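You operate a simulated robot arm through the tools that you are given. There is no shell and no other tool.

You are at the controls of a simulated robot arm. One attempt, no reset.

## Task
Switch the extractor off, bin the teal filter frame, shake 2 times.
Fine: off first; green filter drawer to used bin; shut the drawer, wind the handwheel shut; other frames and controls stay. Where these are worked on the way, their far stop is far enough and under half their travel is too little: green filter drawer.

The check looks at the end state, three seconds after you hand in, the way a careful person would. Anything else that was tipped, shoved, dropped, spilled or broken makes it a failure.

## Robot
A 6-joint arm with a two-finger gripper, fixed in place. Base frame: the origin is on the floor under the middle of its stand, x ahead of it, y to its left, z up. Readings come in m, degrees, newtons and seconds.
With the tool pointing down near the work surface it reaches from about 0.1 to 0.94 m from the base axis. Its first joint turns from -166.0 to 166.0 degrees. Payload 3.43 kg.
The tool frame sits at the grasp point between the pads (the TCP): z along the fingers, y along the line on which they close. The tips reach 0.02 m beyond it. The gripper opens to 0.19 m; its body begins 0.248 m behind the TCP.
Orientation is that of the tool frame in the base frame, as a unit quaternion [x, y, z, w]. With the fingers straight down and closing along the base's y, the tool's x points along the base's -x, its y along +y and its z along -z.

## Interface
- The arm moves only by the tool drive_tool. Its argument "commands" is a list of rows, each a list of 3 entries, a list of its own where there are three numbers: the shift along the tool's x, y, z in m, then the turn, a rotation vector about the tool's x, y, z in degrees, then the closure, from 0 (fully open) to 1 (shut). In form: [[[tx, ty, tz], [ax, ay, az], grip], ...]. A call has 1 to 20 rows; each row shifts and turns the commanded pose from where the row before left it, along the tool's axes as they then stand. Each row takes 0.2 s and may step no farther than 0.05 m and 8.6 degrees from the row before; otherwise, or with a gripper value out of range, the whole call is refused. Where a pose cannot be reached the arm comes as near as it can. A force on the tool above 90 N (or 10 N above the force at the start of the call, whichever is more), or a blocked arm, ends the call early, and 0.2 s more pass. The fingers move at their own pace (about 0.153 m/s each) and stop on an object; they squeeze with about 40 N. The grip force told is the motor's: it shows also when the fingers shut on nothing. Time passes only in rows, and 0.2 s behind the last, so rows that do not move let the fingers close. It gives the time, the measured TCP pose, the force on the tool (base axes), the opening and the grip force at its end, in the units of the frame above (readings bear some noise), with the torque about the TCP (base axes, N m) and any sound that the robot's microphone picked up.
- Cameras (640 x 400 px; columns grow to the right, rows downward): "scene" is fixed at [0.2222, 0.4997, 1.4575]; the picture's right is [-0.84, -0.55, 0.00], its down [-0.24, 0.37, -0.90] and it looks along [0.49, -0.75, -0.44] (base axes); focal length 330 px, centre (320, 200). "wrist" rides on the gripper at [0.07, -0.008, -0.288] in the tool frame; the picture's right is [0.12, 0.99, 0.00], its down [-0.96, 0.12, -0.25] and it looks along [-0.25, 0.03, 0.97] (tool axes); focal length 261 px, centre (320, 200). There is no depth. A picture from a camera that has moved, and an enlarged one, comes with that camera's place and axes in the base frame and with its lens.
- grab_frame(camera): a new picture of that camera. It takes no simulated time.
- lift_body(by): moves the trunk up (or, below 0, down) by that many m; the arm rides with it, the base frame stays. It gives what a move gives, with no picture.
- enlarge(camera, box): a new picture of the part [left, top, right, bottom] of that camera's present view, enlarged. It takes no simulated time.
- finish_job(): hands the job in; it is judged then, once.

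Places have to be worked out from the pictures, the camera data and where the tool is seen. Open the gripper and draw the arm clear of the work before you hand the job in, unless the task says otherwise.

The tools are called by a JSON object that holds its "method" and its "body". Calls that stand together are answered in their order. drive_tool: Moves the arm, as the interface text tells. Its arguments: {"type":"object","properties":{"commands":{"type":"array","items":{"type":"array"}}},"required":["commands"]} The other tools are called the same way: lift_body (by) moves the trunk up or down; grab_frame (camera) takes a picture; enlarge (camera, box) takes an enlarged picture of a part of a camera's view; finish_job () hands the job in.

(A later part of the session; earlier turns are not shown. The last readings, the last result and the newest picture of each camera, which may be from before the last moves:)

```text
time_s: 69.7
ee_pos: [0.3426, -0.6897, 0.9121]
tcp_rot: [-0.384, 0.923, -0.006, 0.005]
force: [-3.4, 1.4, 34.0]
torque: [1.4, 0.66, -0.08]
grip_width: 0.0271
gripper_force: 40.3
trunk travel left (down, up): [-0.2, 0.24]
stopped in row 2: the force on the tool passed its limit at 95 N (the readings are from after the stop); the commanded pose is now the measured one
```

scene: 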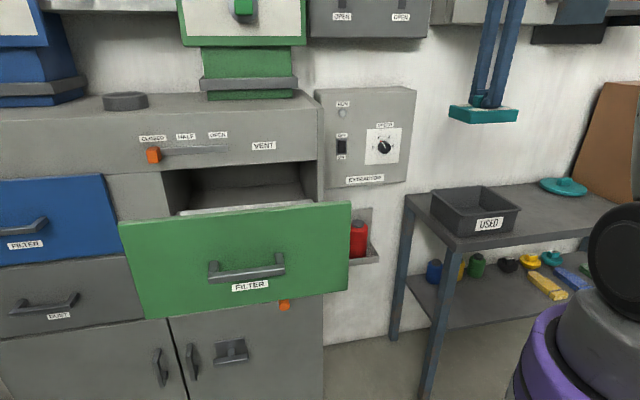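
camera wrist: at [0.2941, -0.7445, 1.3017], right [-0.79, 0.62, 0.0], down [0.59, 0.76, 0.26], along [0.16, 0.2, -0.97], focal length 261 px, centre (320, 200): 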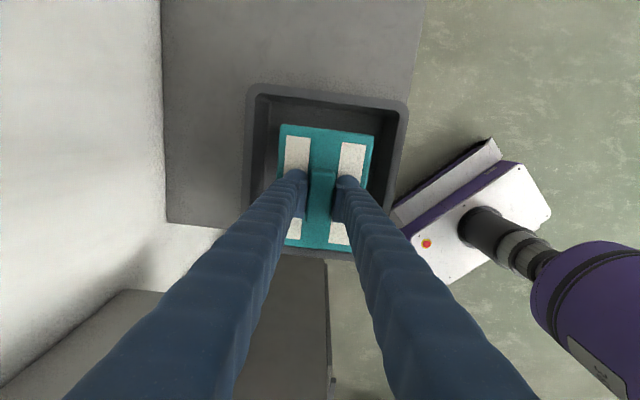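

The frame rests on the bin floor at TCP z≈0.911. I'll ease off the pressure and open the fingers.

{"method": "drive_tool", "body": {"commands": [[[0, 0, -0.002], [0, 0, 0], 1], [[0, 0, 0], [0, 0, 0], 0.65], [[0, 0, 0], [0, 0, 0], 0.65], [[0, 0, 0], [0, 0, 0], 0.65]]}}

{"method": "enlarge", "body": {"camera": "wrist", "box": [200, 60, 440, 280]}}

{"method": "enlarge", "body": {"camera": "scene", "box": [400, 130, 560, 260]}}

```text
time_s: 70.7
ee_pos: [0.3443, -0.6892, 0.9106]
tcp_rot: [-0.383, 0.924, -0.005, 0.005]
force: [8.7, -11.1, 40.4]
torque: [0.9, 1.11, 0.14]
grip_width: 0.0591
gripper_force: 0.1
trunk travel left (down, up): [-0.2, 0.24]
```

```text
1.82 times, centred on (320, 170) of wrist
camera zoom: at [0.2953, -0.7437, 1.1983], right [-0.79, 0.62, -0.01], down [0.59, 0.76, 0.25], along [0.16, 0.19, -0.97], focal length 474 px, centre (320, 254)
```

zoom: 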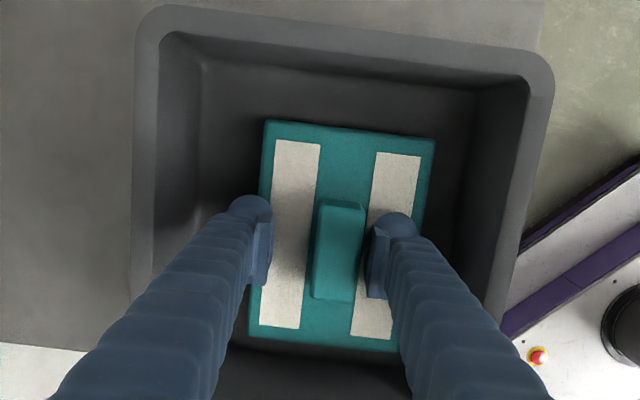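

```text
3.08 times, centred on (480, 195) of scene
camera zoom: at [0.2222, 0.4997, 1.4575], right [-0.84, -0.55, 0.0], down [-0.24, 0.37, -0.9], along [0.49, -0.75, -0.44], focal length 1015 px, centre (-172, 215)
```

zoom: 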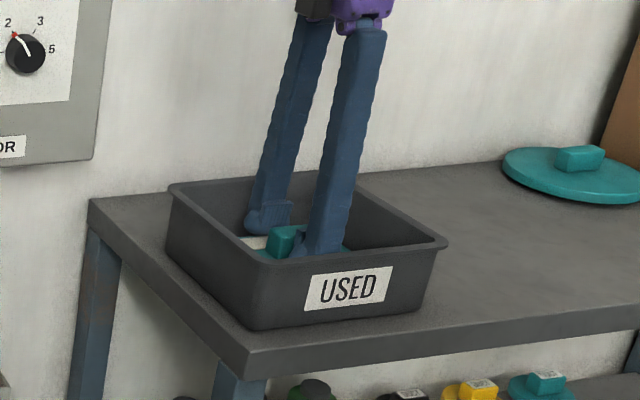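

The frame lies flat in the bin. I'll lift the open fingers straight up and out.

{"method": "drive_tool", "body": {"commands": [[[0, 0, -0.01], [0, 0, 0], 0.65], [[0, 0, -0.02], [0, 0, 0], 0.65], [[0, 0, -0.03], [0, 0, 0], 0.65], [[0, 0, -0.04], [0, 0, 0], 0.65], [[0, 0, -0.04], [0, 0, 0], 0.65], [[0, 0, -0.04], [0, 0, 0], 0.65], [[0, 0, -0.04], [0, 0, 0], 0.65], [[0, 0, -0.04], [0, 0, 0], 0.65], [[0, 0, -0.04], [0, 0, 0], 0.65]]}}

{"method": "grab_frame", "body": {"camera": "wrist"}}

{"method": "grab_frame", "body": {"camera": "scene"}}

```text
time_s: 72.7
ee_pos: [0.34, -0.6892, 1.2113]
tcp_rot: [-0.384, 0.923, -0.003, 0.006]
force: [0.1, 0.7, 1.3]
torque: [-0.01, -0.03, 0.04]
grip_width: 0.0664
gripper_force: 0.0
trunk travel left (down, up): [-0.2, 0.24]
```

```text
taken
camera wrist: at [0.2918, -0.7443, 1.4981], right [-0.79, 0.62, -0.01], down [0.59, 0.76, 0.25], along [0.16, 0.19, -0.97], focal length 261 px, centre (320, 200)
```

wrist: 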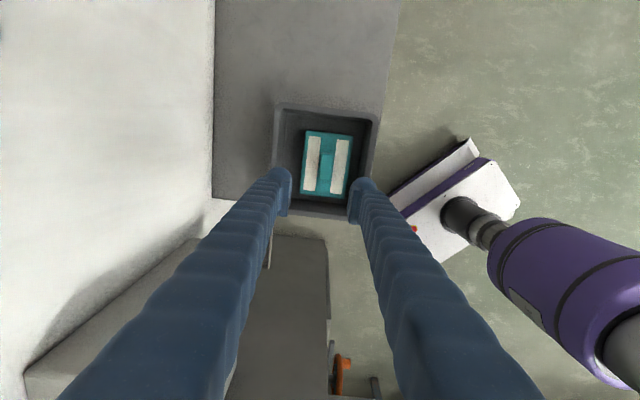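

```text
taken
```

scene: 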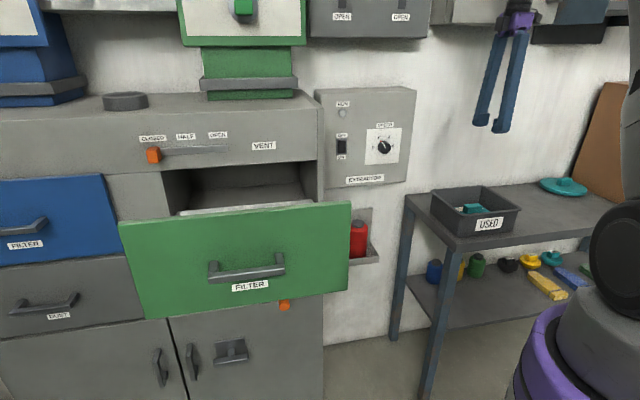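

The teal frame lies in the USED bin. Next I'll travel back toward the drawer front (up, away from the wall, then left), closing the fingers for pushing.

{"method": "drive_tool", "body": {"commands": [[[0, 0, -0.045], [0, 0, 0], 1], [[0, 0, -0.045], [0, 0, 0], 1], [[0, 0.045, 0], [0, 0, 0], 1], [[0, 0.045, 0], [0, 0, 0], 1], [[0, 0.045, 0], [0, 0, 0], 1], [[0, 0.045, 0], [0, 0, 0], 1], [[0, 0.045, 0], [0, 0, 0], 1], [[0, 0.045, 0], [0, 0, 0], 1], [[-0.045, 0, 0], [0, 0, 0], 1], [[-0.045, 0, 0], [0, 0, 0], 1], [[-0.045, 0, 0], [0, 0, 0], 1], [[-0.045, 0, 0], [0, 0, 0], 1], [[-0.045, 0, 0], [0, 0, 0], 1], [[-0.045, 0, 0], [0, 0, 0], 1], [[-0.045, 0, 0], [0, 0, 0], 1], [[-0.045, 0, 0], [0, 0, 0], 1], [[-0.045, 0, 0], [0, 0, 0], 1], [[-0.045, 0, 0], [0, 0, 0], 1], [[-0.045, 0, 0], [0, 0, 0], 1], [[-0.045, 0, 0], [0, 0, 0], 1]]}}

{"method": "enlarge", "body": {"camera": "scene", "box": [400, 130, 600, 300]}}

```text
time_s: 76.8
ee_pos: [0.5301, -0.116, 1.3003]
tcp_rot: [-0.383, 0.924, -0.003, 0.005]
force: [0.1, -0.2, 0.3]
torque: [0.03, 0.07, -0.04]
grip_width: 0.0
gripper_force: 34.4
trunk travel left (down, up): [-0.2, 0.24]
```

```text
2.35 times, centred on (500, 215) of scene
camera zoom: at [0.2222, 0.4997, 1.4575], right [-0.84, -0.55, 0.0], down [-0.24, 0.37, -0.9], along [0.49, -0.75, -0.44], focal length 776 px, centre (-104, 165)
```

zoom: 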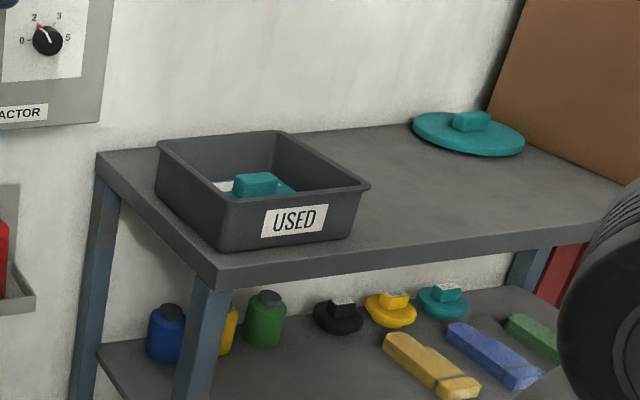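

The bin is undisturbed with the frame inside. I'll move to in front of the drawer panel and yaw the tool back so its fingers lie side by side along the panel.

{"method": "drive_tool", "body": {"commands": [[[-0.0412, 0.0395, 0], [0, 0, 0], 1], [[-0.0412, 0.0395, 0], [0, 0, 0], 1], [[-0.0412, 0.0395, 0], [0, 0, 0], 1], [[-0.0412, 0.0395, 0], [0, 0, 0], 1], [[-0.0412, 0.0395, 0], [0, 0, 0], 1], [[-0.0412, 0.0395, 0], [0, 0, 0], 1], [[0, 0, 0], [0, 0, 7.5], 1], [[0, 0, 0], [0, 0, 7.5], 1], [[0, 0, 0], [0, 0, 7.5], 1], [[0, 0, 0], [0, 0, 7.5], 1], [[0, 0, 0], [0, 0, 7.5], 1], [[0, 0, 0], [0, 0, 7.5], 1], [[0, 0, 0], [0, 0, 7.5], 1], [[0, 0, 0], [0, 0, 7.5], 1], [[0, 0, 0], [0, 0, 7.5], 1], [[0, 0, 0], [0, 0, 7.5], 1], [[0, 0, 0], [0, 0, 7.5], 1], [[0, 0, 0], [0, 0, 7.5], 1]]}}

{"method": "grab_frame", "body": {"camera": "wrist"}}

{"method": "grab_frame", "body": {"camera": "scene"}}

```text
refused: row 1 steps farther than a row can; nothing moved
```

```text
taken
camera wrist: at [0.4819, -0.1707, 1.5874], right [-0.79, 0.62, -0.01], down [0.59, 0.76, 0.25], along [0.16, 0.19, -0.97], focal length 261 px, centre (320, 200)
```

wrist: 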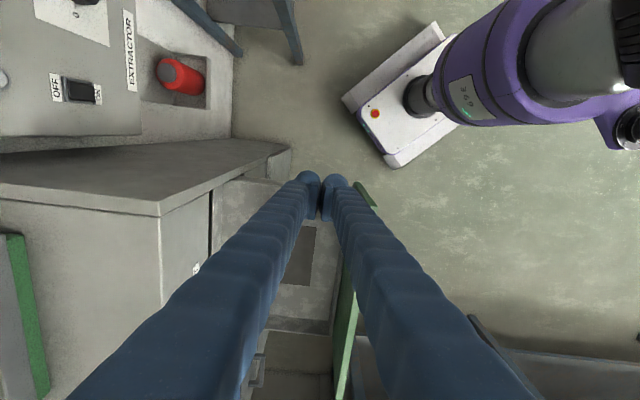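

```text
taken
```

scene: 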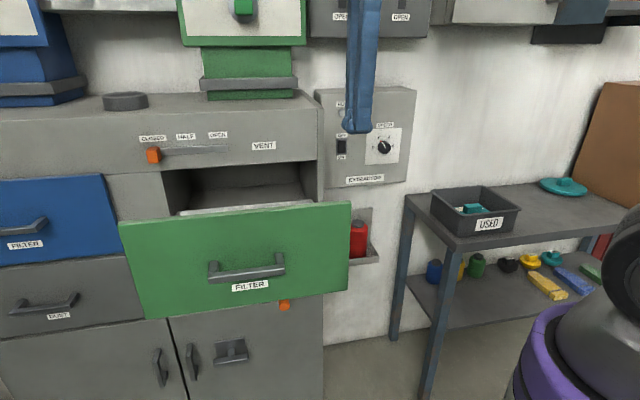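

The combined step was over 0.05 m, so nothing moved. I'll use 7 smaller rows.

{"method": "drive_tool", "body": {"commands": [[[-0.035, 0.034, 0], [0, 0, 0], 1], [[-0.035, 0.034, 0], [0, 0, 0], 1], [[-0.035, 0.034, 0], [0, 0, 0], 1], [[-0.035, 0.034, 0], [0, 0, 0], 1], [[-0.035, 0.034, 0], [0, 0, 0], 1], [[-0.035, 0.034, 0], [0, 0, 0], 1], [[-0.035, 0.034, 0], [0, 0, 0], 1], [[0, 0, 0], [0, 0, 7.5], 1], [[0, 0, 0], [0, 0, 7.5], 1], [[0, 0, 0], [0, 0, 7.5], 1], [[0, 0, 0], [0, 0, 7.5], 1], [[0, 0, 0], [0, 0, 7.5], 1], [[0, 0, 0], [0, 0, 7.5], 1], [[0, 0, 0], [0, 0, 7.5], 1], [[0, 0, 0], [0, 0, 7.5], 1], [[0, 0, 0], [0, 0, 7.5], 1], [[0, 0, 0], [0, 0, 7.5], 1], [[0, 0, 0], [0, 0, 7.5], 1], [[0, 0, 0], [0, 0, 7.5], 1]]}}

{"method": "grab_frame", "body": {"camera": "wrist"}}

{"method": "grab_frame", "body": {"camera": "scene"}}

```text
time_s: 80.8
ee_pos: [0.5336, 0.2254, 1.3014]
tcp_rot: [0.382, 0.924, 0.001, 0.005]
force: [-1.0, 0.0, -0.2]
torque: [-0.01, -0.02, 0.0]
grip_width: 0.0
gripper_force: 34.2
trunk travel left (down, up): [-0.2, 0.24]
```

```text
taken
camera wrist: at [0.4729, 0.2706, 1.5868], right [0.62, 0.79, 0.01], down [0.76, -0.6, 0.26], along [0.21, -0.15, -0.97], focal length 261 px, centre (320, 200)
```

wrist: 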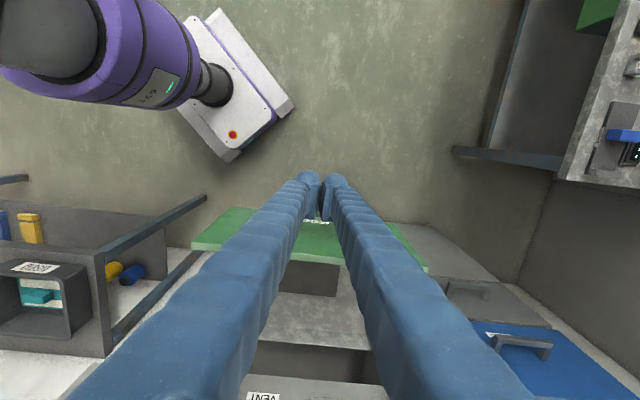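

```text
taken
```

scene: 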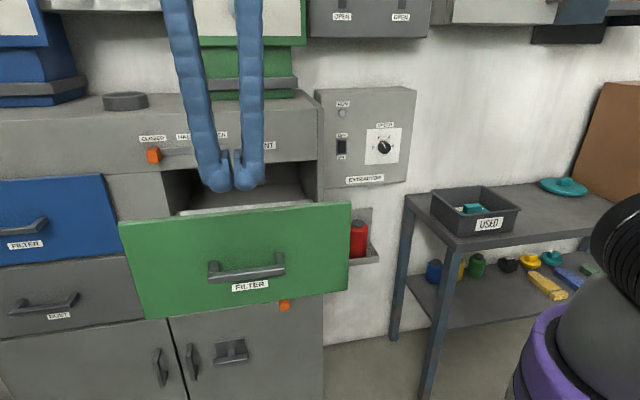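

I'm in front of the panel. I'll tilt the tool 30° so the tips lead toward the wall and lower to z≈1.12, above the handle bar.

{"method": "drive_tool", "body": {"commands": [[[0, 0, 0], [0, -7.5, 0], 1], [[0, 0, 0], [0, -7.5, 0], 1], [[0, 0, 0], [0, -7.5, 0], 1], [[0, 0, 0], [0, -7.5, 0], 1], [[0.0225, 0, 0.039], [0, 0, 0], 1], [[0.0225, 0, 0.039], [0, 0, 0], 1], [[0.0225, 0, 0.039], [0, 0, 0], 1], [[0.0225, 0, 0.039], [0, 0, 0], 1]]}}

{"method": "grab_frame", "body": {"camera": "wrist"}}

{"method": "grab_frame", "body": {"camera": "scene"}}

```text
time_s: 82.6
ee_pos: [0.5416, 0.2176, 1.2392]
tcp_rot: [0.397, 0.876, -0.02, 0.273]
force: [0.3, -1.4, 0.2]
torque: [0.22, -0.09, 0.15]
grip_width: 0.0001
gripper_force: 34.4
trunk travel left (down, up): [-0.2, 0.24]
stopped in row 8: the arm was blocked; the commanded pose is now the measured one
```

```text
taken
camera wrist: at [0.3633, 0.3339, 1.4473], right [0.64, 0.76, 0.12], down [0.48, -0.52, 0.71], along [0.6, -0.39, -0.7], focal length 261 px, centre (320, 200)
```

wrist: 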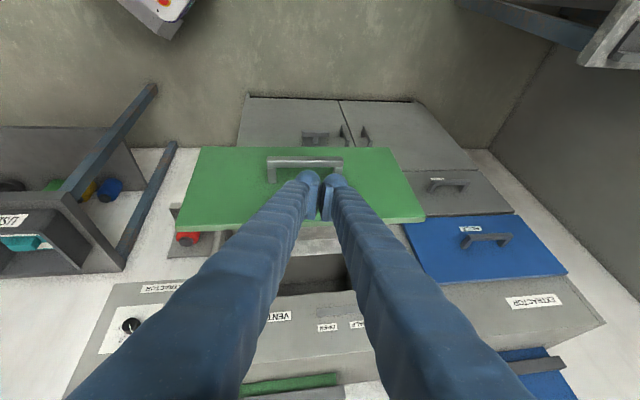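

```text
taken
```

scene: 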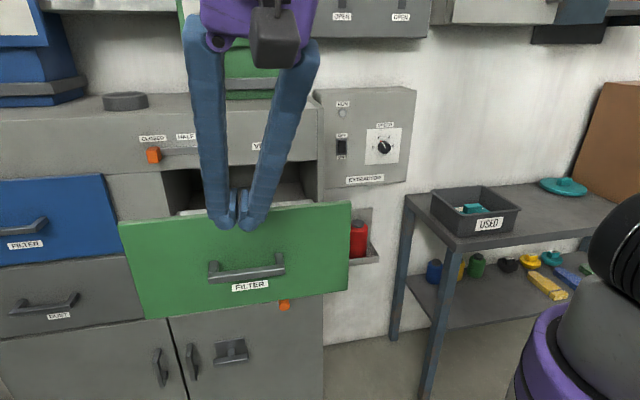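

The arm stalled again with no contact force. Rather than fight it, I'll lower the trunk by 0.12 m to bring the tips to panel height (the tips are about 10 cm in front of the panel and 6 cm from the handle bar).

{"method": "lift_body", "body": {"by": -0.12}}

{"method": "grab_frame", "body": {"camera": "wrist"}}

{"method": "grab_frame", "body": {"camera": "scene"}}

```text
time_s: 84.1
ee_pos: [0.542, 0.2228, 1.1186]
tcp_rot: [0.395, 0.877, -0.021, 0.274]
force: [-0.2, -1.0, -0.2]
torque: [0.03, 0.0, -0.03]
grip_width: 0.0
gripper_force: 34.0
trunk travel left (down, up): [-0.08, 0.36]
```

```text
taken
camera wrist: at [0.3639, 0.3376, 1.3256], right [0.64, 0.76, 0.12], down [0.48, -0.51, 0.71], along [0.6, -0.39, -0.7], focal length 261 px, centre (320, 200)
```

wrist: 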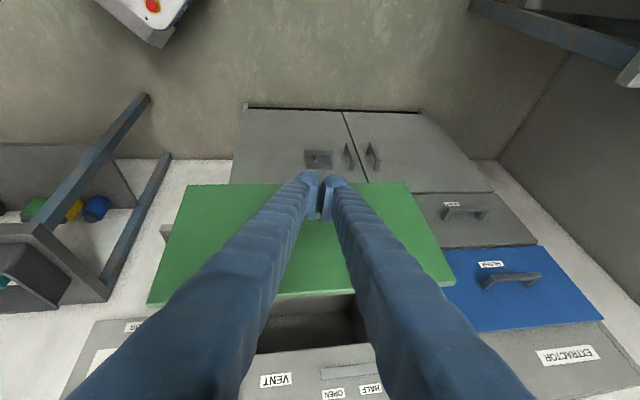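

```text
taken
```

scene: 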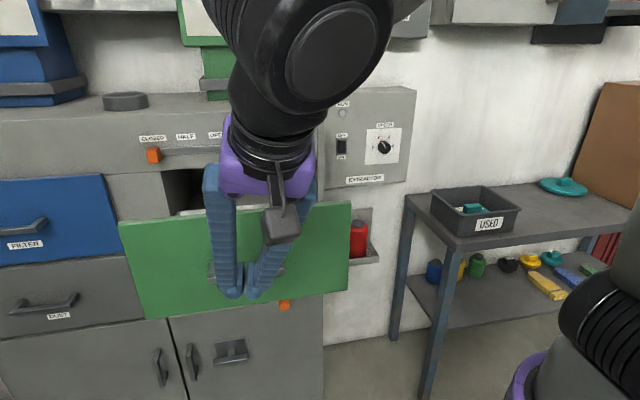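

The tips are at z≈1.10, just above handle-bar height, 0.1 m in front of the panel. I'll move forward toward the panel.

{"method": "drive_tool", "body": {"commands": [[[-0.0183, 0.0002, 0.0108], [0, 0, 0], 1], [[-0.0183, 0.0002, 0.0108], [0, 0, 0], 1], [[-0.0183, 0.0002, 0.0108], [0, 0, 0], 1], [[-0.0183, 0.0002, 0.0108], [0, 0, 0], 1]]}}

{"method": "grab_frame", "body": {"camera": "wrist"}}

{"method": "grab_frame", "body": {"camera": "scene"}}

```text
time_s: 85.1
ee_pos: [0.6033, 0.1645, 1.1082]
tcp_rot: [0.392, 0.878, -0.028, 0.272]
force: [0.5, -0.7, 0.3]
torque: [-0.03, 0.01, 0.0]
grip_width: 0.0
gripper_force: 34.4
trunk travel left (down, up): [-0.08, 0.36]
```

```text
taken
camera wrist: at [0.4266, 0.2812, 1.3166], right [0.63, 0.77, 0.1], down [0.49, -0.5, 0.71], along [0.6, -0.4, -0.7], focal length 261 px, centre (320, 200)
```

wrist: 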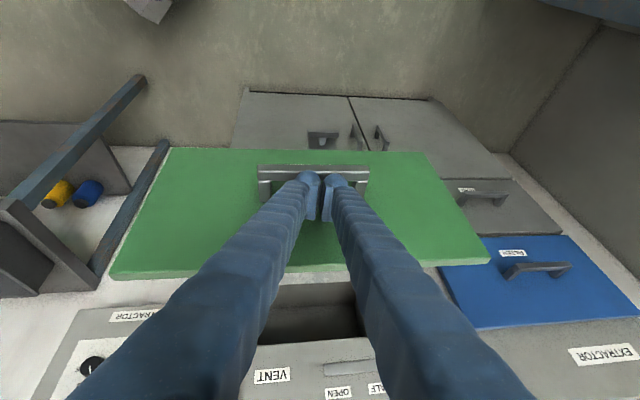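

```text
taken
```

scene: 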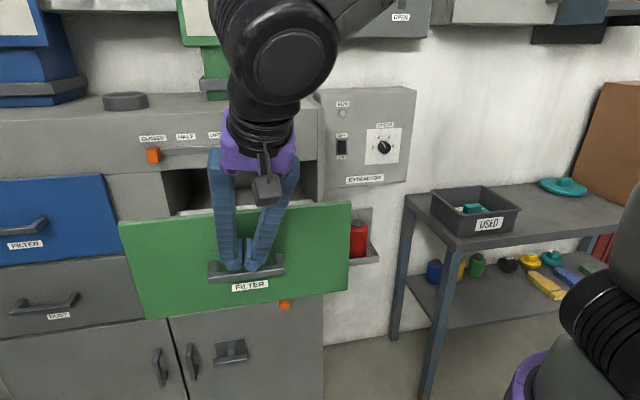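

The tips pass just above the bar; I'll raise 1.5 cm for margin, then push the panel in slowly.

{"method": "drive_tool", "body": {"commands": [[[-0.0075, 0.0027, -0.0128], [0, 0, 0], 1], [[-0.0129, 0.0002, 0.0076], [0, 0, 0], 1], [[-0.0129, 0.0002, 0.0076], [0, 0, 0], 1], [[-0.0129, 0.0002, 0.0076], [0, 0, 0], 1], [[-0.0129, 0.0002, 0.0076], [0, 0, 0], 1], [[-0.0129, 0.0002, 0.0076], [0, 0, 0], 1], [[-0.0129, 0.0002, 0.0076], [0, 0, 0], 1]]}}

{"method": "grab_frame", "body": {"camera": "wrist"}}

{"method": "grab_frame", "body": {"camera": "scene"}}

```text
time_s: 86.7
ee_pos: [0.6657, 0.0989, 1.1252]
tcp_rot: [0.392, 0.878, -0.027, 0.272]
force: [0.2, 0.0, -0.4]
torque: [-0.01, 0.01, 0.0]
grip_width: 0.0003
gripper_force: 34.2
trunk travel left (down, up): [-0.08, 0.36]
```

```text
taken
camera wrist: at [0.4898, 0.2169, 1.3335], right [0.64, 0.77, 0.1], down [0.49, -0.51, 0.71], along [0.6, -0.4, -0.7], focal length 261 px, centre (320, 200)
```

wrist: 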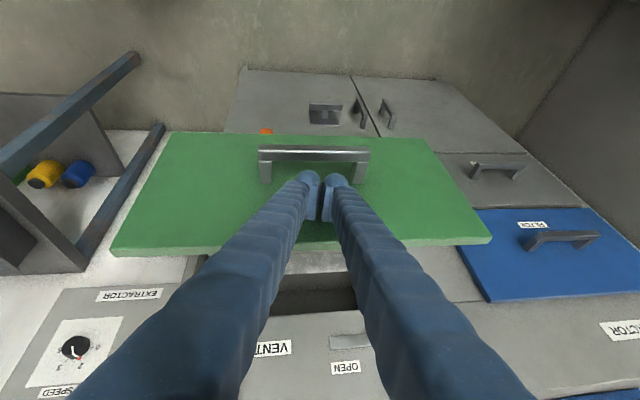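

```text
taken
```

scene: 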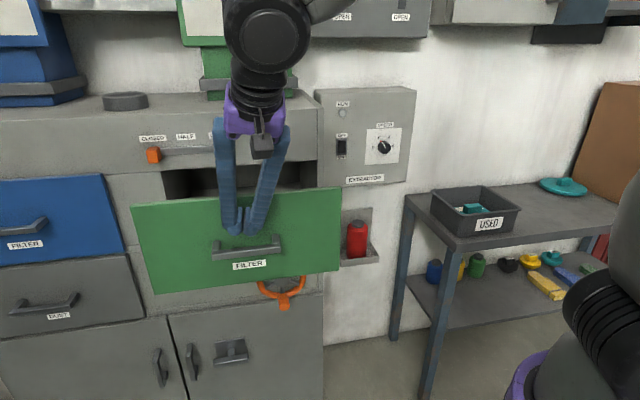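

The drawer is sliding in smoothly. I'll continue pushing.

{"method": "drive_tool", "body": {"commands": [[[-0.0129, 0.0002, 0.0076], [0, 0, 0], 1], [[-0.0129, 0.0002, 0.0076], [0, 0, 0], 1], [[-0.0129, 0.0002, 0.0076], [0, 0, 0], 1], [[-0.0129, 0.0002, 0.0076], [0, 0, 0], 1], [[-0.0129, 0.0002, 0.0076], [0, 0, 0], 1], [[-0.0129, 0.0002, 0.0076], [0, 0, 0], 1], [[-0.0129, 0.0002, 0.0076], [0, 0, 0], 1], [[-0.0129, 0.0002, 0.0076], [0, 0, 0], 1], [[-0.0129, 0.0002, 0.0076], [0, 0, 0], 1], [[-0.0129, 0.0002, 0.0076], [0, 0, 0], 1]]}}

{"method": "grab_frame", "body": {"camera": "wrist"}}

{"method": "grab_frame", "body": {"camera": "scene"}}

```text
time_s: 88.9
ee_pos: [0.7734, -0.0058, 1.1241]
tcp_rot: [0.393, 0.878, -0.028, 0.271]
force: [0.5, 0.1, -0.6]
torque: [0.03, 0.01, 0.0]
grip_width: 0.0
gripper_force: 34.5
trunk travel left (down, up): [-0.08, 0.36]
```

```text
taken
camera wrist: at [0.5969, 0.1112, 1.3325], right [0.64, 0.76, 0.1], down [0.49, -0.51, 0.71], along [0.59, -0.4, -0.7], focal length 261 px, centre (320, 200)
```

wrist: 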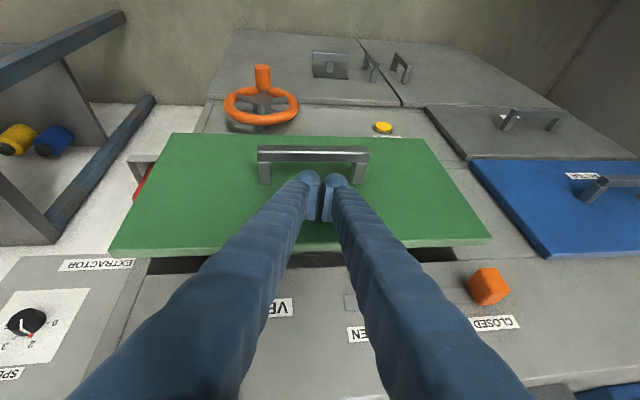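

```text
taken
```

scene: 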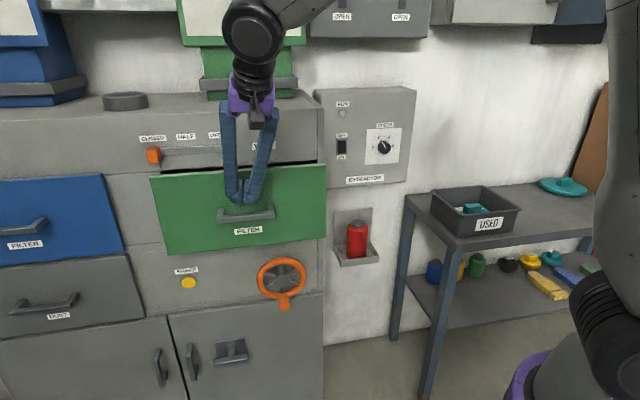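

About 5 cm remains. I'll continue with smaller steps until it seats.

{"method": "drive_tool", "body": {"commands": [[[-0.0069, 0.0001, 0.0041], [0, 0, 0], 1], [[-0.0069, 0.0001, 0.0041], [0, 0, 0], 1], [[-0.0069, 0.0001, 0.0041], [0, 0, 0], 1], [[-0.0069, 0.0001, 0.0041], [0, 0, 0], 1], [[-0.0052, 0.0001, 0.003], [0, 0, 0], 1]]}}

{"method": "drive_tool", "body": {"commands": [[[-0.0043, 0, 0.0025], [0, 0, 0], 1], [[-0.0034, 0, 0.002], [0, 0, 0], 1]]}}

{"method": "grab_frame", "body": {"camera": "wrist"}}

{"method": "enlarge", "body": {"camera": "scene", "box": [140, 130, 340, 270]}}

```text
time_s: 90.1
ee_pos: [0.7985, -0.0341, 1.1253]
tcp_rot: [0.393, 0.878, -0.028, 0.271]
force: [-0.4, 0.4, 0.9]
torque: [-0.07, -0.04, 0.0]
grip_width: 0.0001
gripper_force: 34.5
trunk travel left (down, up): [-0.08, 0.36]
```

```text
time_s: 90.7
ee_pos: [0.805, -0.0375, 1.1243]
tcp_rot: [0.393, 0.878, -0.028, 0.271]
force: [-9.4, 6.4, -0.5]
torque: [0.01, 0.04, 0.01]
grip_width: 0.006
gripper_force: 34.3
trunk travel left (down, up): [-0.08, 0.36]
```

```text
taken
camera wrist: at [0.6278, 0.0789, 1.3326], right [0.64, 0.76, 0.1], down [0.49, -0.51, 0.71], along [0.59, -0.4, -0.7], focal length 261 px, centre (320, 200)
```

wrist: 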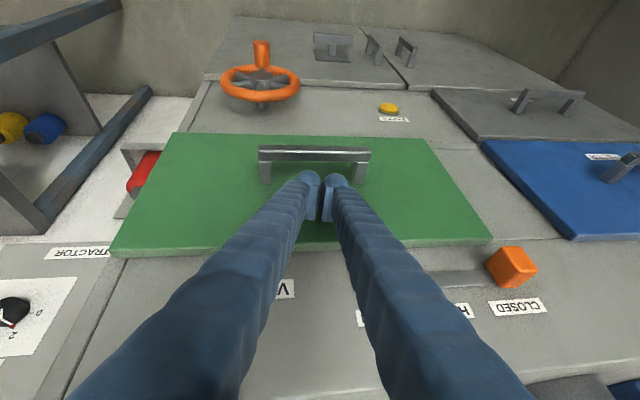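

```text
2.86 times, centred on (240, 200) of scene
camera zoom: at [0.2222, 0.4997, 1.4575], right [-0.84, -0.55, 0.0], down [-0.24, 0.37, -0.9], along [0.49, -0.75, -0.44], focal length 942 px, centre (549, 200)
```

zoom: 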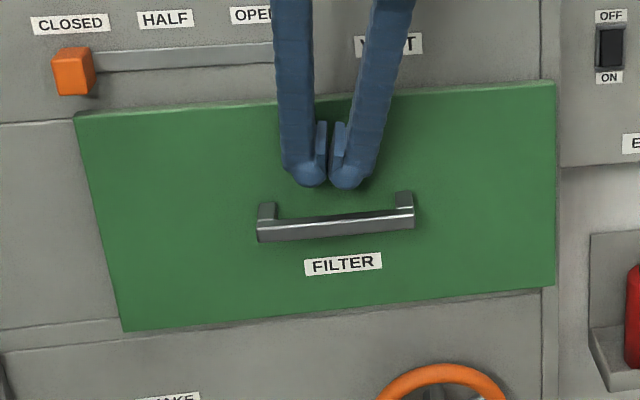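

The force is starting to build, so the drawer is near its shut stop. I'll press a few mm more to make sure it seats.

{"method": "drive_tool", "body": {"commands": [[[-0.003, 0, 0.0018], [0, 0, 0], 1], [[-0.003, 0, 0.0018], [0, 0, 0], 1]]}}

{"method": "enlarge", "body": {"camera": "scene", "box": [140, 130, 340, 270]}}

```text
time_s: 91.3
ee_pos: [0.8051, -0.0395, 1.1255]
tcp_rot: [0.392, 0.879, -0.028, 0.27]
force: [-49.7, 45.9, -10.0]
torque: [0.55, -0.2, 0.32]
grip_width: 0.0063
gripper_force: 33.9
trunk travel left (down, up): [-0.08, 0.36]
```

```text
2.86 times, centred on (240, 200) of scene
camera zoom: at [0.2222, 0.4997, 1.4575], right [-0.84, -0.55, 0.0], down [-0.24, 0.37, -0.9], along [0.49, -0.75, -0.44], focal length 942 px, centre (549, 200)
```

zoom: 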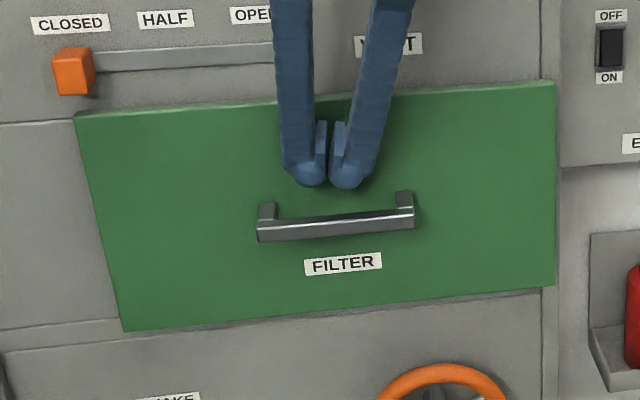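

The drawer is fully shut: the panel corners match the initial picture and it resists 68 N. I'll back off 10 cm and look at the wheel.

{"method": "drive_tool", "body": {"commands": [[[0.0087, 0, -0.0051], [0, 0, 0], 1], [[0.0173, -0.0002, -0.0101], [0, 0, 0], 1], [[0.0173, -0.0002, -0.0101], [0, 0, 0], 1], [[0.0173, -0.0002, -0.0101], [0, 0, 0], 1], [[0.0173, -0.0002, -0.0101], [0, 0, 0], 1]]}}

{"method": "grab_frame", "body": {"camera": "wrist"}}

{"method": "grab_frame", "body": {"camera": "scene"}}

```text
time_s: 92.5
ee_pos: [0.7464, 0.0187, 1.125]
tcp_rot: [0.393, 0.878, -0.027, 0.272]
force: [-0.3, -0.2, 0.1]
torque: [0.03, 0.0, -0.01]
grip_width: 0.0002
gripper_force: 34.0
trunk travel left (down, up): [-0.08, 0.36]
```

```text
taken
camera wrist: at [0.5691, 0.1368, 1.3331], right [0.64, 0.77, 0.11], down [0.49, -0.51, 0.71], along [0.6, -0.4, -0.7], focal length 261 px, centre (320, 200)
```

wrist: 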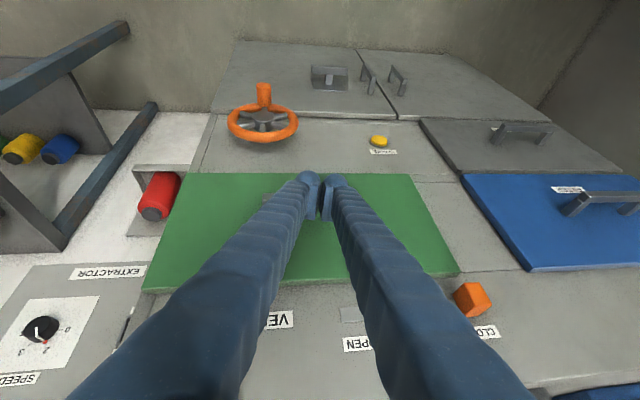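

```text
taken
```

scene: 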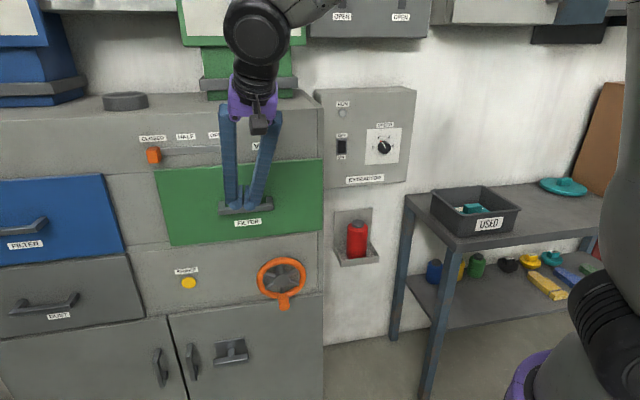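

TCP is 10 cm in front of the drawer. I'll lower the trunk to its bottom, then square the tool up and tilt it to 60° from vertical for working on the wheel's knob.

{"method": "lift_body", "body": {"by": -0.08}}

{"method": "drive_tool", "body": {"commands": [[[0.01, 0, -0.008], [1.28, -5.9, -1.46], 1], [[0.01, 0, -0.008], [1.28, -5.9, -1.46], 1], [[0.01, 0, -0.008], [1.28, -5.9, -1.46], 1], [[0.01, 0, -0.008], [1.28, -5.9, -1.46], 1], [[0.0, 0, -0.008], [1.28, -5.9, -1.46], 1]]}}

{"method": "grab_frame", "body": {"camera": "wrist"}}

{"method": "grab_frame", "body": {"camera": "scene"}}

```text
time_s: 93.7
ee_pos: [0.7455, 0.0195, 1.0448]
tcp_rot: [0.393, 0.878, -0.027, 0.271]
force: [-0.4, 0.1, 0.6]
torque: [0.05, -0.01, 0.0]
grip_width: 0.0
gripper_force: 34.6
trunk travel left (down, up): [0.0, 0.44]
```

```text
time_s: 94.8
ee_pos: [0.706, 0.0597, 1.0487]
tcp_rot: [0.332, 0.8, -0.192, 0.462]
force: [0.6, -0.4, 0.4]
torque: [0.08, 0.0, 0.09]
grip_width: 0.0001
gripper_force: 34.6
trunk travel left (down, up): [0.0, 0.44]
```

```text
taken
camera wrist: at [0.4972, 0.256, 1.1313], right [0.66, 0.74, -0.1], down [0.27, -0.11, 0.96], along [0.7, -0.66, -0.27], focal length 261 px, centre (320, 200)
```

wrist: 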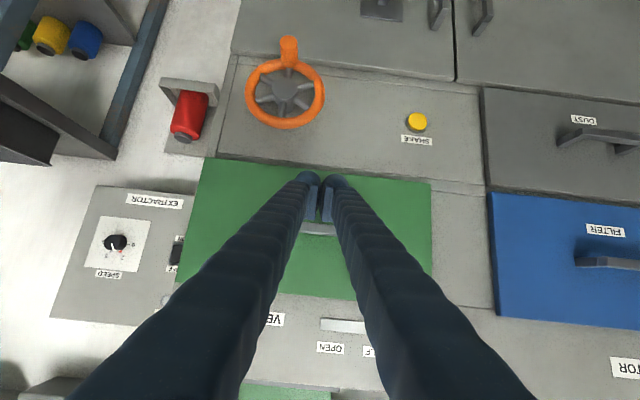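

```text
taken
```

scene: 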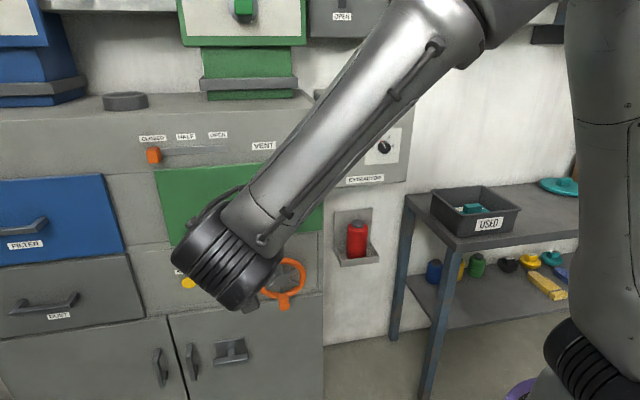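

The tool is squared up at 60° tilt. The knob is at about a≈0.461, z≈0.75 with its end at d≈0.54, and the hub at z≈0.82. I'll move down in front of the knob and open the fingers slightly.

{"method": "drive_tool", "body": {"commands": [[[0.0311, -0.01, 0.0209], [0, 0, 0], 0.66], [[0.0311, -0.01, 0.0209], [0, 0, 0], 0.66], [[0.0311, -0.01, 0.0209], [0, 0, 0], 0.66], [[0.0311, -0.01, 0.0209], [0, 0, 0], 0.66], [[0.0311, -0.01, 0.0209], [0, 0, 0], 0.66], [[0.0311, -0.01, 0.0209], [0, 0, 0], 0.66], [[0.0311, -0.01, 0.0209], [0, 0, 0], 0.66], [[0.0311, -0.01, 0.0209], [0, 0, 0], 0.66]]}}

{"method": "grab_frame", "body": {"camera": "wrist"}}

{"method": "grab_frame", "body": {"camera": "scene"}}

```text
time_s: 96.7
ee_pos: [0.6906, 0.0097, 0.7838]
tcp_rot: [0.332, 0.803, -0.2, 0.452]
force: [-0.1, 0.0, 0.2]
torque: [0.01, -0.03, 0.02]
grip_width: 0.0647
gripper_force: 0.1
out of reach, approached as far as the arm can: row 7, 8
trunk travel left (down, up): [0.0, 0.44]
```

```text
taken
camera wrist: at [0.4869, 0.2086, 0.8704], right [0.66, 0.74, -0.12], down [0.29, -0.1, 0.95], along [0.69, -0.67, -0.29], focal length 261 px, centre (320, 200)
```

wrist: 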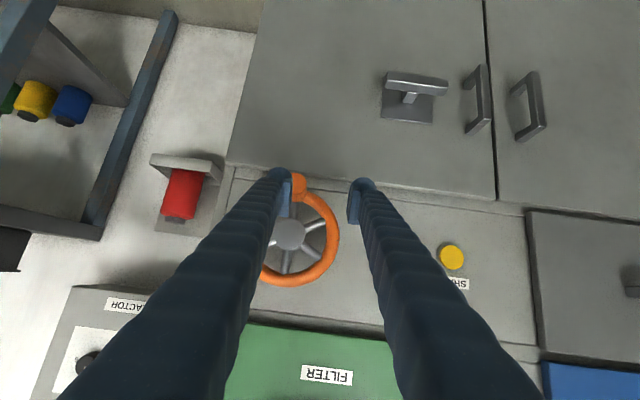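

```text
taken
```

scene: 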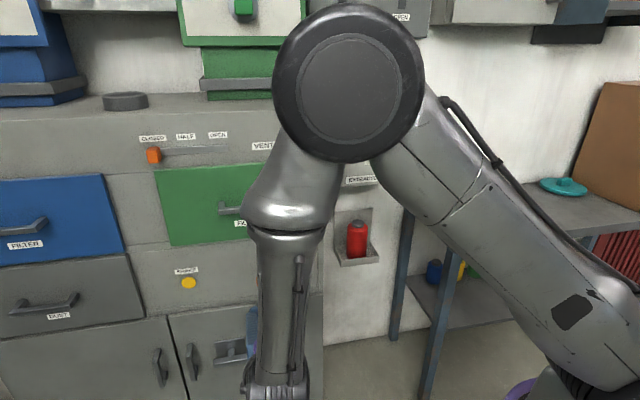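

Another reach boundary; a steeper tool should get around it. I'll tilt back to about 40° from vertical and then move in front of the knob again.

{"method": "drive_tool", "body": {"commands": [[[0, 0, 0], [0, 6.6, 0], 0.66], [[0, 0, 0], [0, 6.6, 0], 0.66], [[0, 0, 0], [0, 6.6, 0], 0.66], [[0.0022, -0.0112, 0.013], [0, 0, 0], 0.66], [[0.0022, -0.0112, 0.013], [0, 0, 0], 0.66], [[0.0022, -0.0112, 0.013], [0, 0, 0], 0.66]]}}

{"method": "grab_frame", "body": {"camera": "wrist"}}

{"method": "grab_frame", "body": {"camera": "scene"}}

```text
time_s: 98.0
ee_pos: [0.6823, -0.0286, 0.7523]
tcp_rot: [0.359, 0.868, -0.132, 0.316]
force: [0.5, -0.3, 0.2]
torque: [-0.06, -0.06, 0.0]
grip_width: 0.0645
gripper_force: 0.1
trunk travel left (down, up): [0.0, 0.44]
```

```text
taken
camera wrist: at [0.5061, 0.1352, 0.9264], right [0.64, 0.77, -0.08], down [0.49, -0.32, 0.81], along [0.59, -0.55, -0.58], focal length 261 px, centre (320, 200)
```

wrist: 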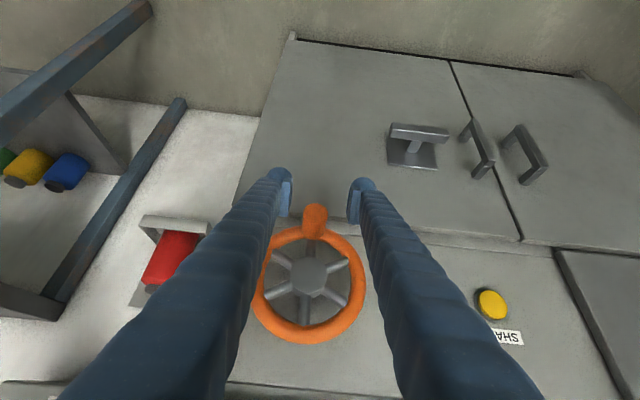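

```text
taken
```

scene: 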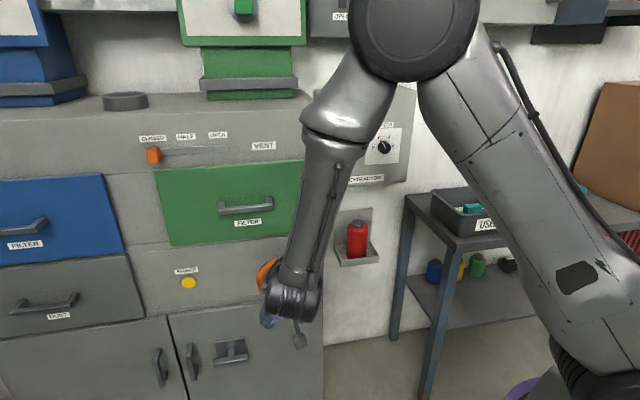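

That pose works: the knob sits midway between the open fingers. I'll advance 4.7 cm so the pads straddle the knob, then close.

{"method": "drive_tool", "body": {"commands": [[[-0.012, -0.0005, 0.01], [0, 0, 0], 0.66], [[-0.012, -0.0005, 0.01], [0, 0, 0], 0.66], [[-0.012, 0, 0.01], [0, 0, 0], 0.66]]}}

{"method": "enlarge", "body": {"camera": "wrist", "box": [220, 130, 420, 290]}}

```text
time_s: 98.8
ee_pos: [0.7143, -0.064, 0.7513]
tcp_rot: [0.36, 0.868, -0.132, 0.316]
force: [0.1, -0.2, 0.3]
torque: [0.01, -0.03, -0.01]
grip_width: 0.0648
gripper_force: 0.1
trunk travel left (down, up): [0.0, 0.44]
```

```text
2.50 times, centred on (320, 210) of wrist
camera zoom: at [0.5394, 0.1008, 0.9256], right [0.64, 0.77, -0.08], down [0.49, -0.32, 0.81], along [0.59, -0.56, -0.58], focal length 652 px, centre (320, 175)
```

zoom: 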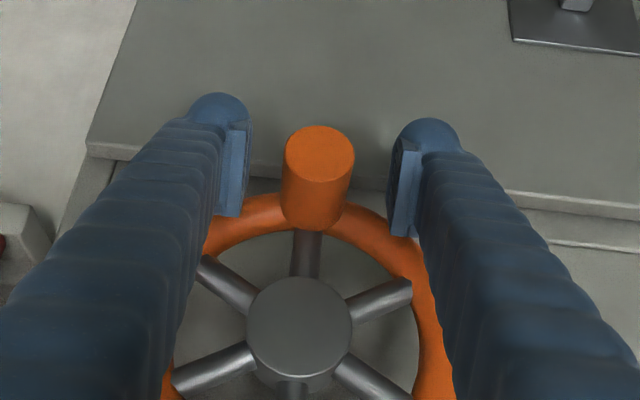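

The knob is between the pads. Closing now.

{"method": "drive_tool", "body": {"commands": [[[0, 0, 0], [0, 0, 0], 1], [[0, 0, 0], [0, 0, 0], 1], [[0, 0, 0], [0, 0, 0], 1]]}}

{"method": "enlarge", "body": {"camera": "wrist", "box": [220, 130, 420, 290]}}

```text
time_s: 99.7
ee_pos: [0.7153, -0.0654, 0.7514]
tcp_rot: [0.361, 0.868, -0.133, 0.316]
force: [-8.8, -11.7, -2.7]
torque: [-0.1, -0.02, -0.17]
grip_width: 0.0306
gripper_force: 45.5
trunk travel left (down, up): [0.0, 0.44]
```

```text
2.50 times, centred on (320, 210) of wrist
camera zoom: at [0.5388, 0.1002, 0.9256], right [0.64, 0.77, -0.08], down [0.49, -0.33, 0.81], along [0.59, -0.56, -0.58], focal length 652 px, centre (320, 175)
```

zoom: 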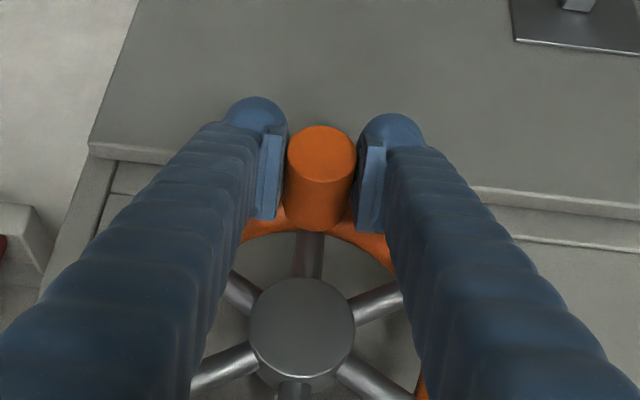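

The knob is gripped and sits directly below the hub (radius ≈0.068 m). I'll test a small clockwise turn: from the bottom, the knob moves left (+a).

{"method": "drive_tool", "body": {"commands": [[[-0.0002, 0.0059, -0.0002], [0, 0, 0], 1], [[-0.0005, 0.0059, -0.0006], [0, 0, 0], 1]]}}

{"method": "enlarge", "body": {"camera": "wrist", "box": [220, 130, 420, 290]}}

```text
time_s: 100.2
ee_pos: [0.7155, -0.0644, 0.751]
tcp_rot: [0.363, 0.866, -0.137, 0.315]
force: [-56.3, -64.9, -2.3]
torque: [-0.15, -0.04, -0.77]
grip_width: 0.031
gripper_force: 44.8
trunk travel left (down, up): [0.0, 0.44]
```

```text
2.50 times, centred on (320, 210) of wrist
camera zoom: at [0.5419, 0.1029, 0.9256], right [0.65, 0.76, -0.08], down [0.49, -0.33, 0.81], along [0.59, -0.56, -0.58], focal length 652 px, centre (320, 175)
```

zoom: 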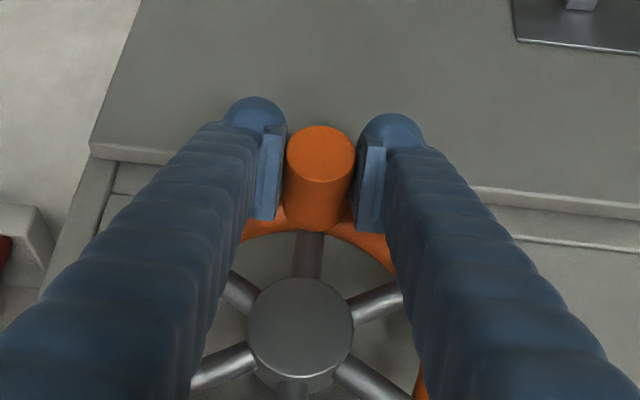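

Clockwise is solid: 86 N at the knob and no movement. I'll relax and test a small counter-clockwise turn.

{"method": "drive_tool", "body": {"commands": [[[0.0003, -0.006, 0.0003], [0, 0, 0], 1], [[0.0003, -0.006, 0.0004], [0, 0, 0], 1]]}}

{"method": "drive_tool", "body": {"commands": [[[-0.0001, -0.005, -0.0002], [0, 0, 0], 1], [[-0.0004, -0.005, -0.0004], [0, 0, 0], 1]]}}

{"method": "enlarge", "body": {"camera": "wrist", "box": [220, 130, 420, 290]}}

```text
time_s: 100.8
ee_pos: [0.7149, -0.0634, 0.7512]
tcp_rot: [0.359, 0.868, -0.131, 0.316]
force: [-22.5, -35.5, -7.1]
torque: [-0.01, 0.14, -0.37]
grip_width: 0.0306
gripper_force: 44.9
trunk travel left (down, up): [0.0, 0.44]
```

```text
time_s: 101.5
ee_pos: [0.7105, -0.0674, 0.7525]
tcp_rot: [0.359, 0.868, -0.131, 0.317]
force: [4.6, 10.7, -10.0]
torque: [0.24, 0.6, -0.01]
grip_width: 0.0306
gripper_force: 44.7
trunk travel left (down, up): [0.0, 0.44]
```

```text
2.50 times, centred on (320, 210) of wrist
camera zoom: at [0.5337, 0.095, 0.9272], right [0.63, 0.77, -0.08], down [0.49, -0.32, 0.81], along [0.6, -0.55, -0.58], focal length 652 px, centre (320, 175)
```

zoom: 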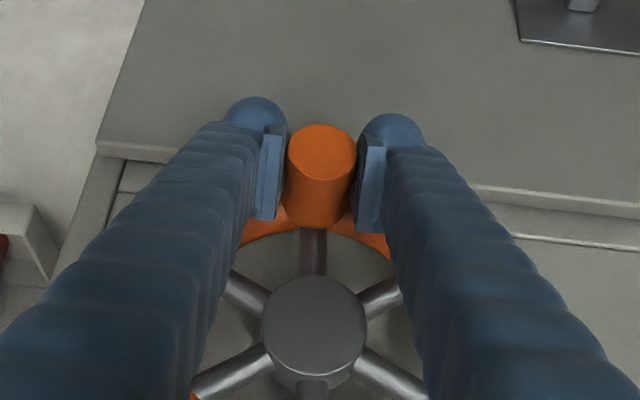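

Counter-clockwise turns with only about 11 N, so the wheel was standing at its clockwise stop, the state in which the drawer slid freely. I'll keep winding counter-clockwise along the knob's circle and watch the forces.

{"method": "drive_tool", "body": {"commands": [[[-0.00177, -0.01153, -0.00212], [0, 0, 0], 1], [[-0.00303, -0.01087, -0.00363], [0, 0, 0], 1], [[-0.00419, -0.00988, -0.00502], [0, 0, 0], 1]]}}

{"method": "enlarge", "body": {"camera": "wrist", "box": [220, 130, 420, 290]}}

```text
time_s: 102.2
ee_pos: [0.6854, -0.0942, 0.7677]
tcp_rot: [0.36, 0.867, -0.132, 0.318]
force: [3.2, 5.1, 4.3]
torque: [0.84, 0.63, 0.01]
grip_width: 0.0306
gripper_force: 44.7
trunk travel left (down, up): [0.0, 0.44]
```

```text
2.50 times, centred on (320, 210) of wrist
camera zoom: at [0.5086, 0.0705, 0.9411], right [0.64, 0.77, -0.08], down [0.49, -0.32, 0.81], along [0.59, -0.56, -0.58], focal length 652 px, centre (320, 175)
```

zoom: 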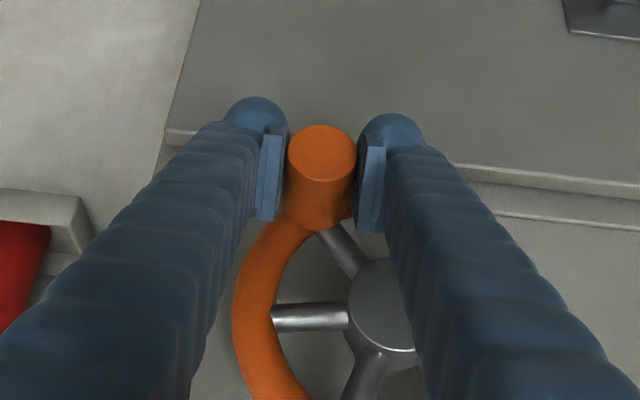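

The wheel follows nicely (about 40° so far). I'll continue the arc counter-clockwise past the 3 o'clock position in 10° rows.

{"method": "drive_tool", "body": {"commands": [[[-0.00523, -0.0086, -0.00626], [0, 0, 0], 1], [[-0.00611, -0.00705, -0.00731], [0, 0, 0], 1], [[-0.0068, -0.00529, -0.00814], [0, 0, 0], 1], [[-0.00728, -0.00336, -0.00872], [0, 0, 0], 1], [[-0.00755, -0.00135, -0.00904], [0, 0, 0], 1]]}}

{"method": "enlarge", "body": {"camera": "wrist", "box": [220, 130, 420, 290]}}

```text
time_s: 103.5
ee_pos: [0.6689, -0.1108, 0.8181]
tcp_rot: [0.359, 0.867, -0.133, 0.318]
force: [21.0, 14.7, -6.2]
torque: [0.12, 0.42, 0.31]
grip_width: 0.0308
gripper_force: 44.9
trunk travel left (down, up): [0.0, 0.44]
```

```text
2.50 times, centred on (320, 210) of wrist
camera zoom: at [0.4922, 0.0537, 0.9917], right [0.64, 0.77, -0.08], down [0.49, -0.32, 0.81], along [0.59, -0.55, -0.58], focal length 652 px, centre (320, 175)
```

zoom: 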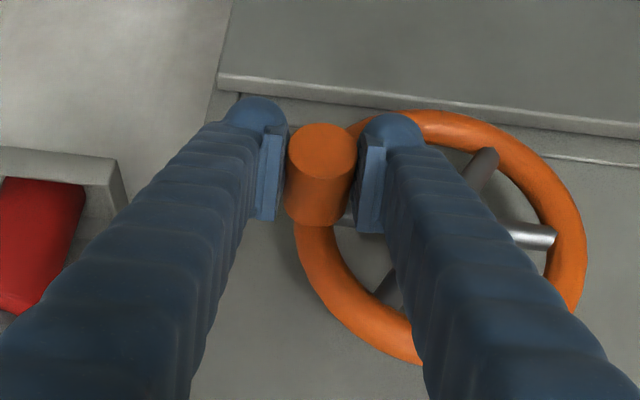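

A quarter turn is done; the radial pull suggests a radius nearer 0.066 m. I'll continue over the top with the corrected radius.

{"method": "drive_tool", "body": {"commands": [[[-0.00612, 0.00271, -0.00732], [0, 0, 0], 1], [[-0.00717, 0.00268, -0.00858], [0, 0, 0], 1], [[-0.00676, 0.00459, -0.0081], [0, 0, 0], 1], [[-0.00615, 0.00635, -0.00737], [0, 0, 0], 1], [[-0.00535, 0.00792, -0.0064], [0, 0, 0], 1]]}}

{"method": "drive_tool", "body": {"commands": [[[-0.00438, 0.00925, -0.00525], [0, 0, 0], 1], [[-0.00329, 0.01029, -0.00394], [0, 0, 0], 1], [[-0.00209, 0.01103, -0.0025], [0, 0, 0], 1], [[-0.00084, 0.01143, -0.00101], [0, 0, 0], 1], [[0.00046, 0.01149, 0.00054], [0, 0, 0], 1]]}}

{"method": "enlarge", "body": {"camera": "wrist", "box": [220, 130, 420, 290]}}

```text
time_s: 104.7
ee_pos: [0.6814, -0.0977, 0.871]
tcp_rot: [0.362, 0.866, -0.133, 0.319]
force: [-21.6, -31.4, 24.9]
torque: [-0.58, 0.31, -0.27]
grip_width: 0.0301
gripper_force: 44.8
trunk travel left (down, up): [0.0, 0.44]
```

```text
time_s: 105.8
ee_pos: [0.7147, -0.0624, 0.8832]
tcp_rot: [0.363, 0.866, -0.137, 0.315]
force: [-53.9, -38.2, 5.4]
torque: [-0.26, 0.25, -0.75]
grip_width: 0.0309
gripper_force: 45.3
trunk travel left (down, up): [0.0, 0.44]
```

```text
2.50 times, centred on (320, 210) of wrist
camera zoom: at [0.54, 0.1039, 1.0568], right [0.65, 0.76, -0.08], down [0.49, -0.33, 0.81], along [0.59, -0.56, -0.58], focal length 652 px, centre (320, 175)
```

zoom: 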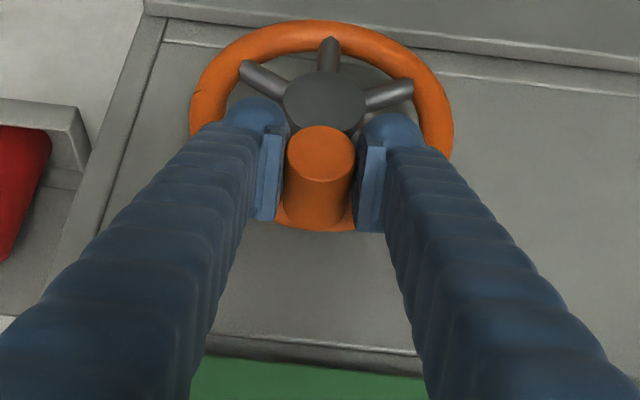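

The knob is now exactly at the top (half a turn) and the tangential force has climbed to 65 N with the tool lagging, which looks like the other stop. I'll hold one row and re-read.

{"method": "drive_tool", "body": {"commands": [[[0, 0, 0], [0, 0, 0], 1], [[0, 0, 0], [0, 0, 0], 1]]}}

{"method": "drive_tool", "body": {"commands": [[[0.0006, 0.003, 0.0007], [0, 0, 0], 1]]}}

```text
time_s: 106.5
ee_pos: [0.7147, -0.0611, 0.8834]
tcp_rot: [0.361, 0.867, -0.137, 0.315]
force: [-57.4, -44.3, -4.6]
torque: [-0.1, 0.15, -0.75]
grip_width: 0.0309
gripper_force: 45.7
trunk travel left (down, up): [0.0, 0.44]
```

```text
time_s: 106.8
ee_pos: [0.7137, -0.0624, 0.8824]
tcp_rot: [0.362, 0.866, -0.138, 0.316]
force: [-63.6, -52.3, -0.4]
torque: [-0.03, 0.29, -0.77]
grip_width: 0.031
gripper_force: 45.4
trunk travel left (down, up): [0.0, 0.44]
```

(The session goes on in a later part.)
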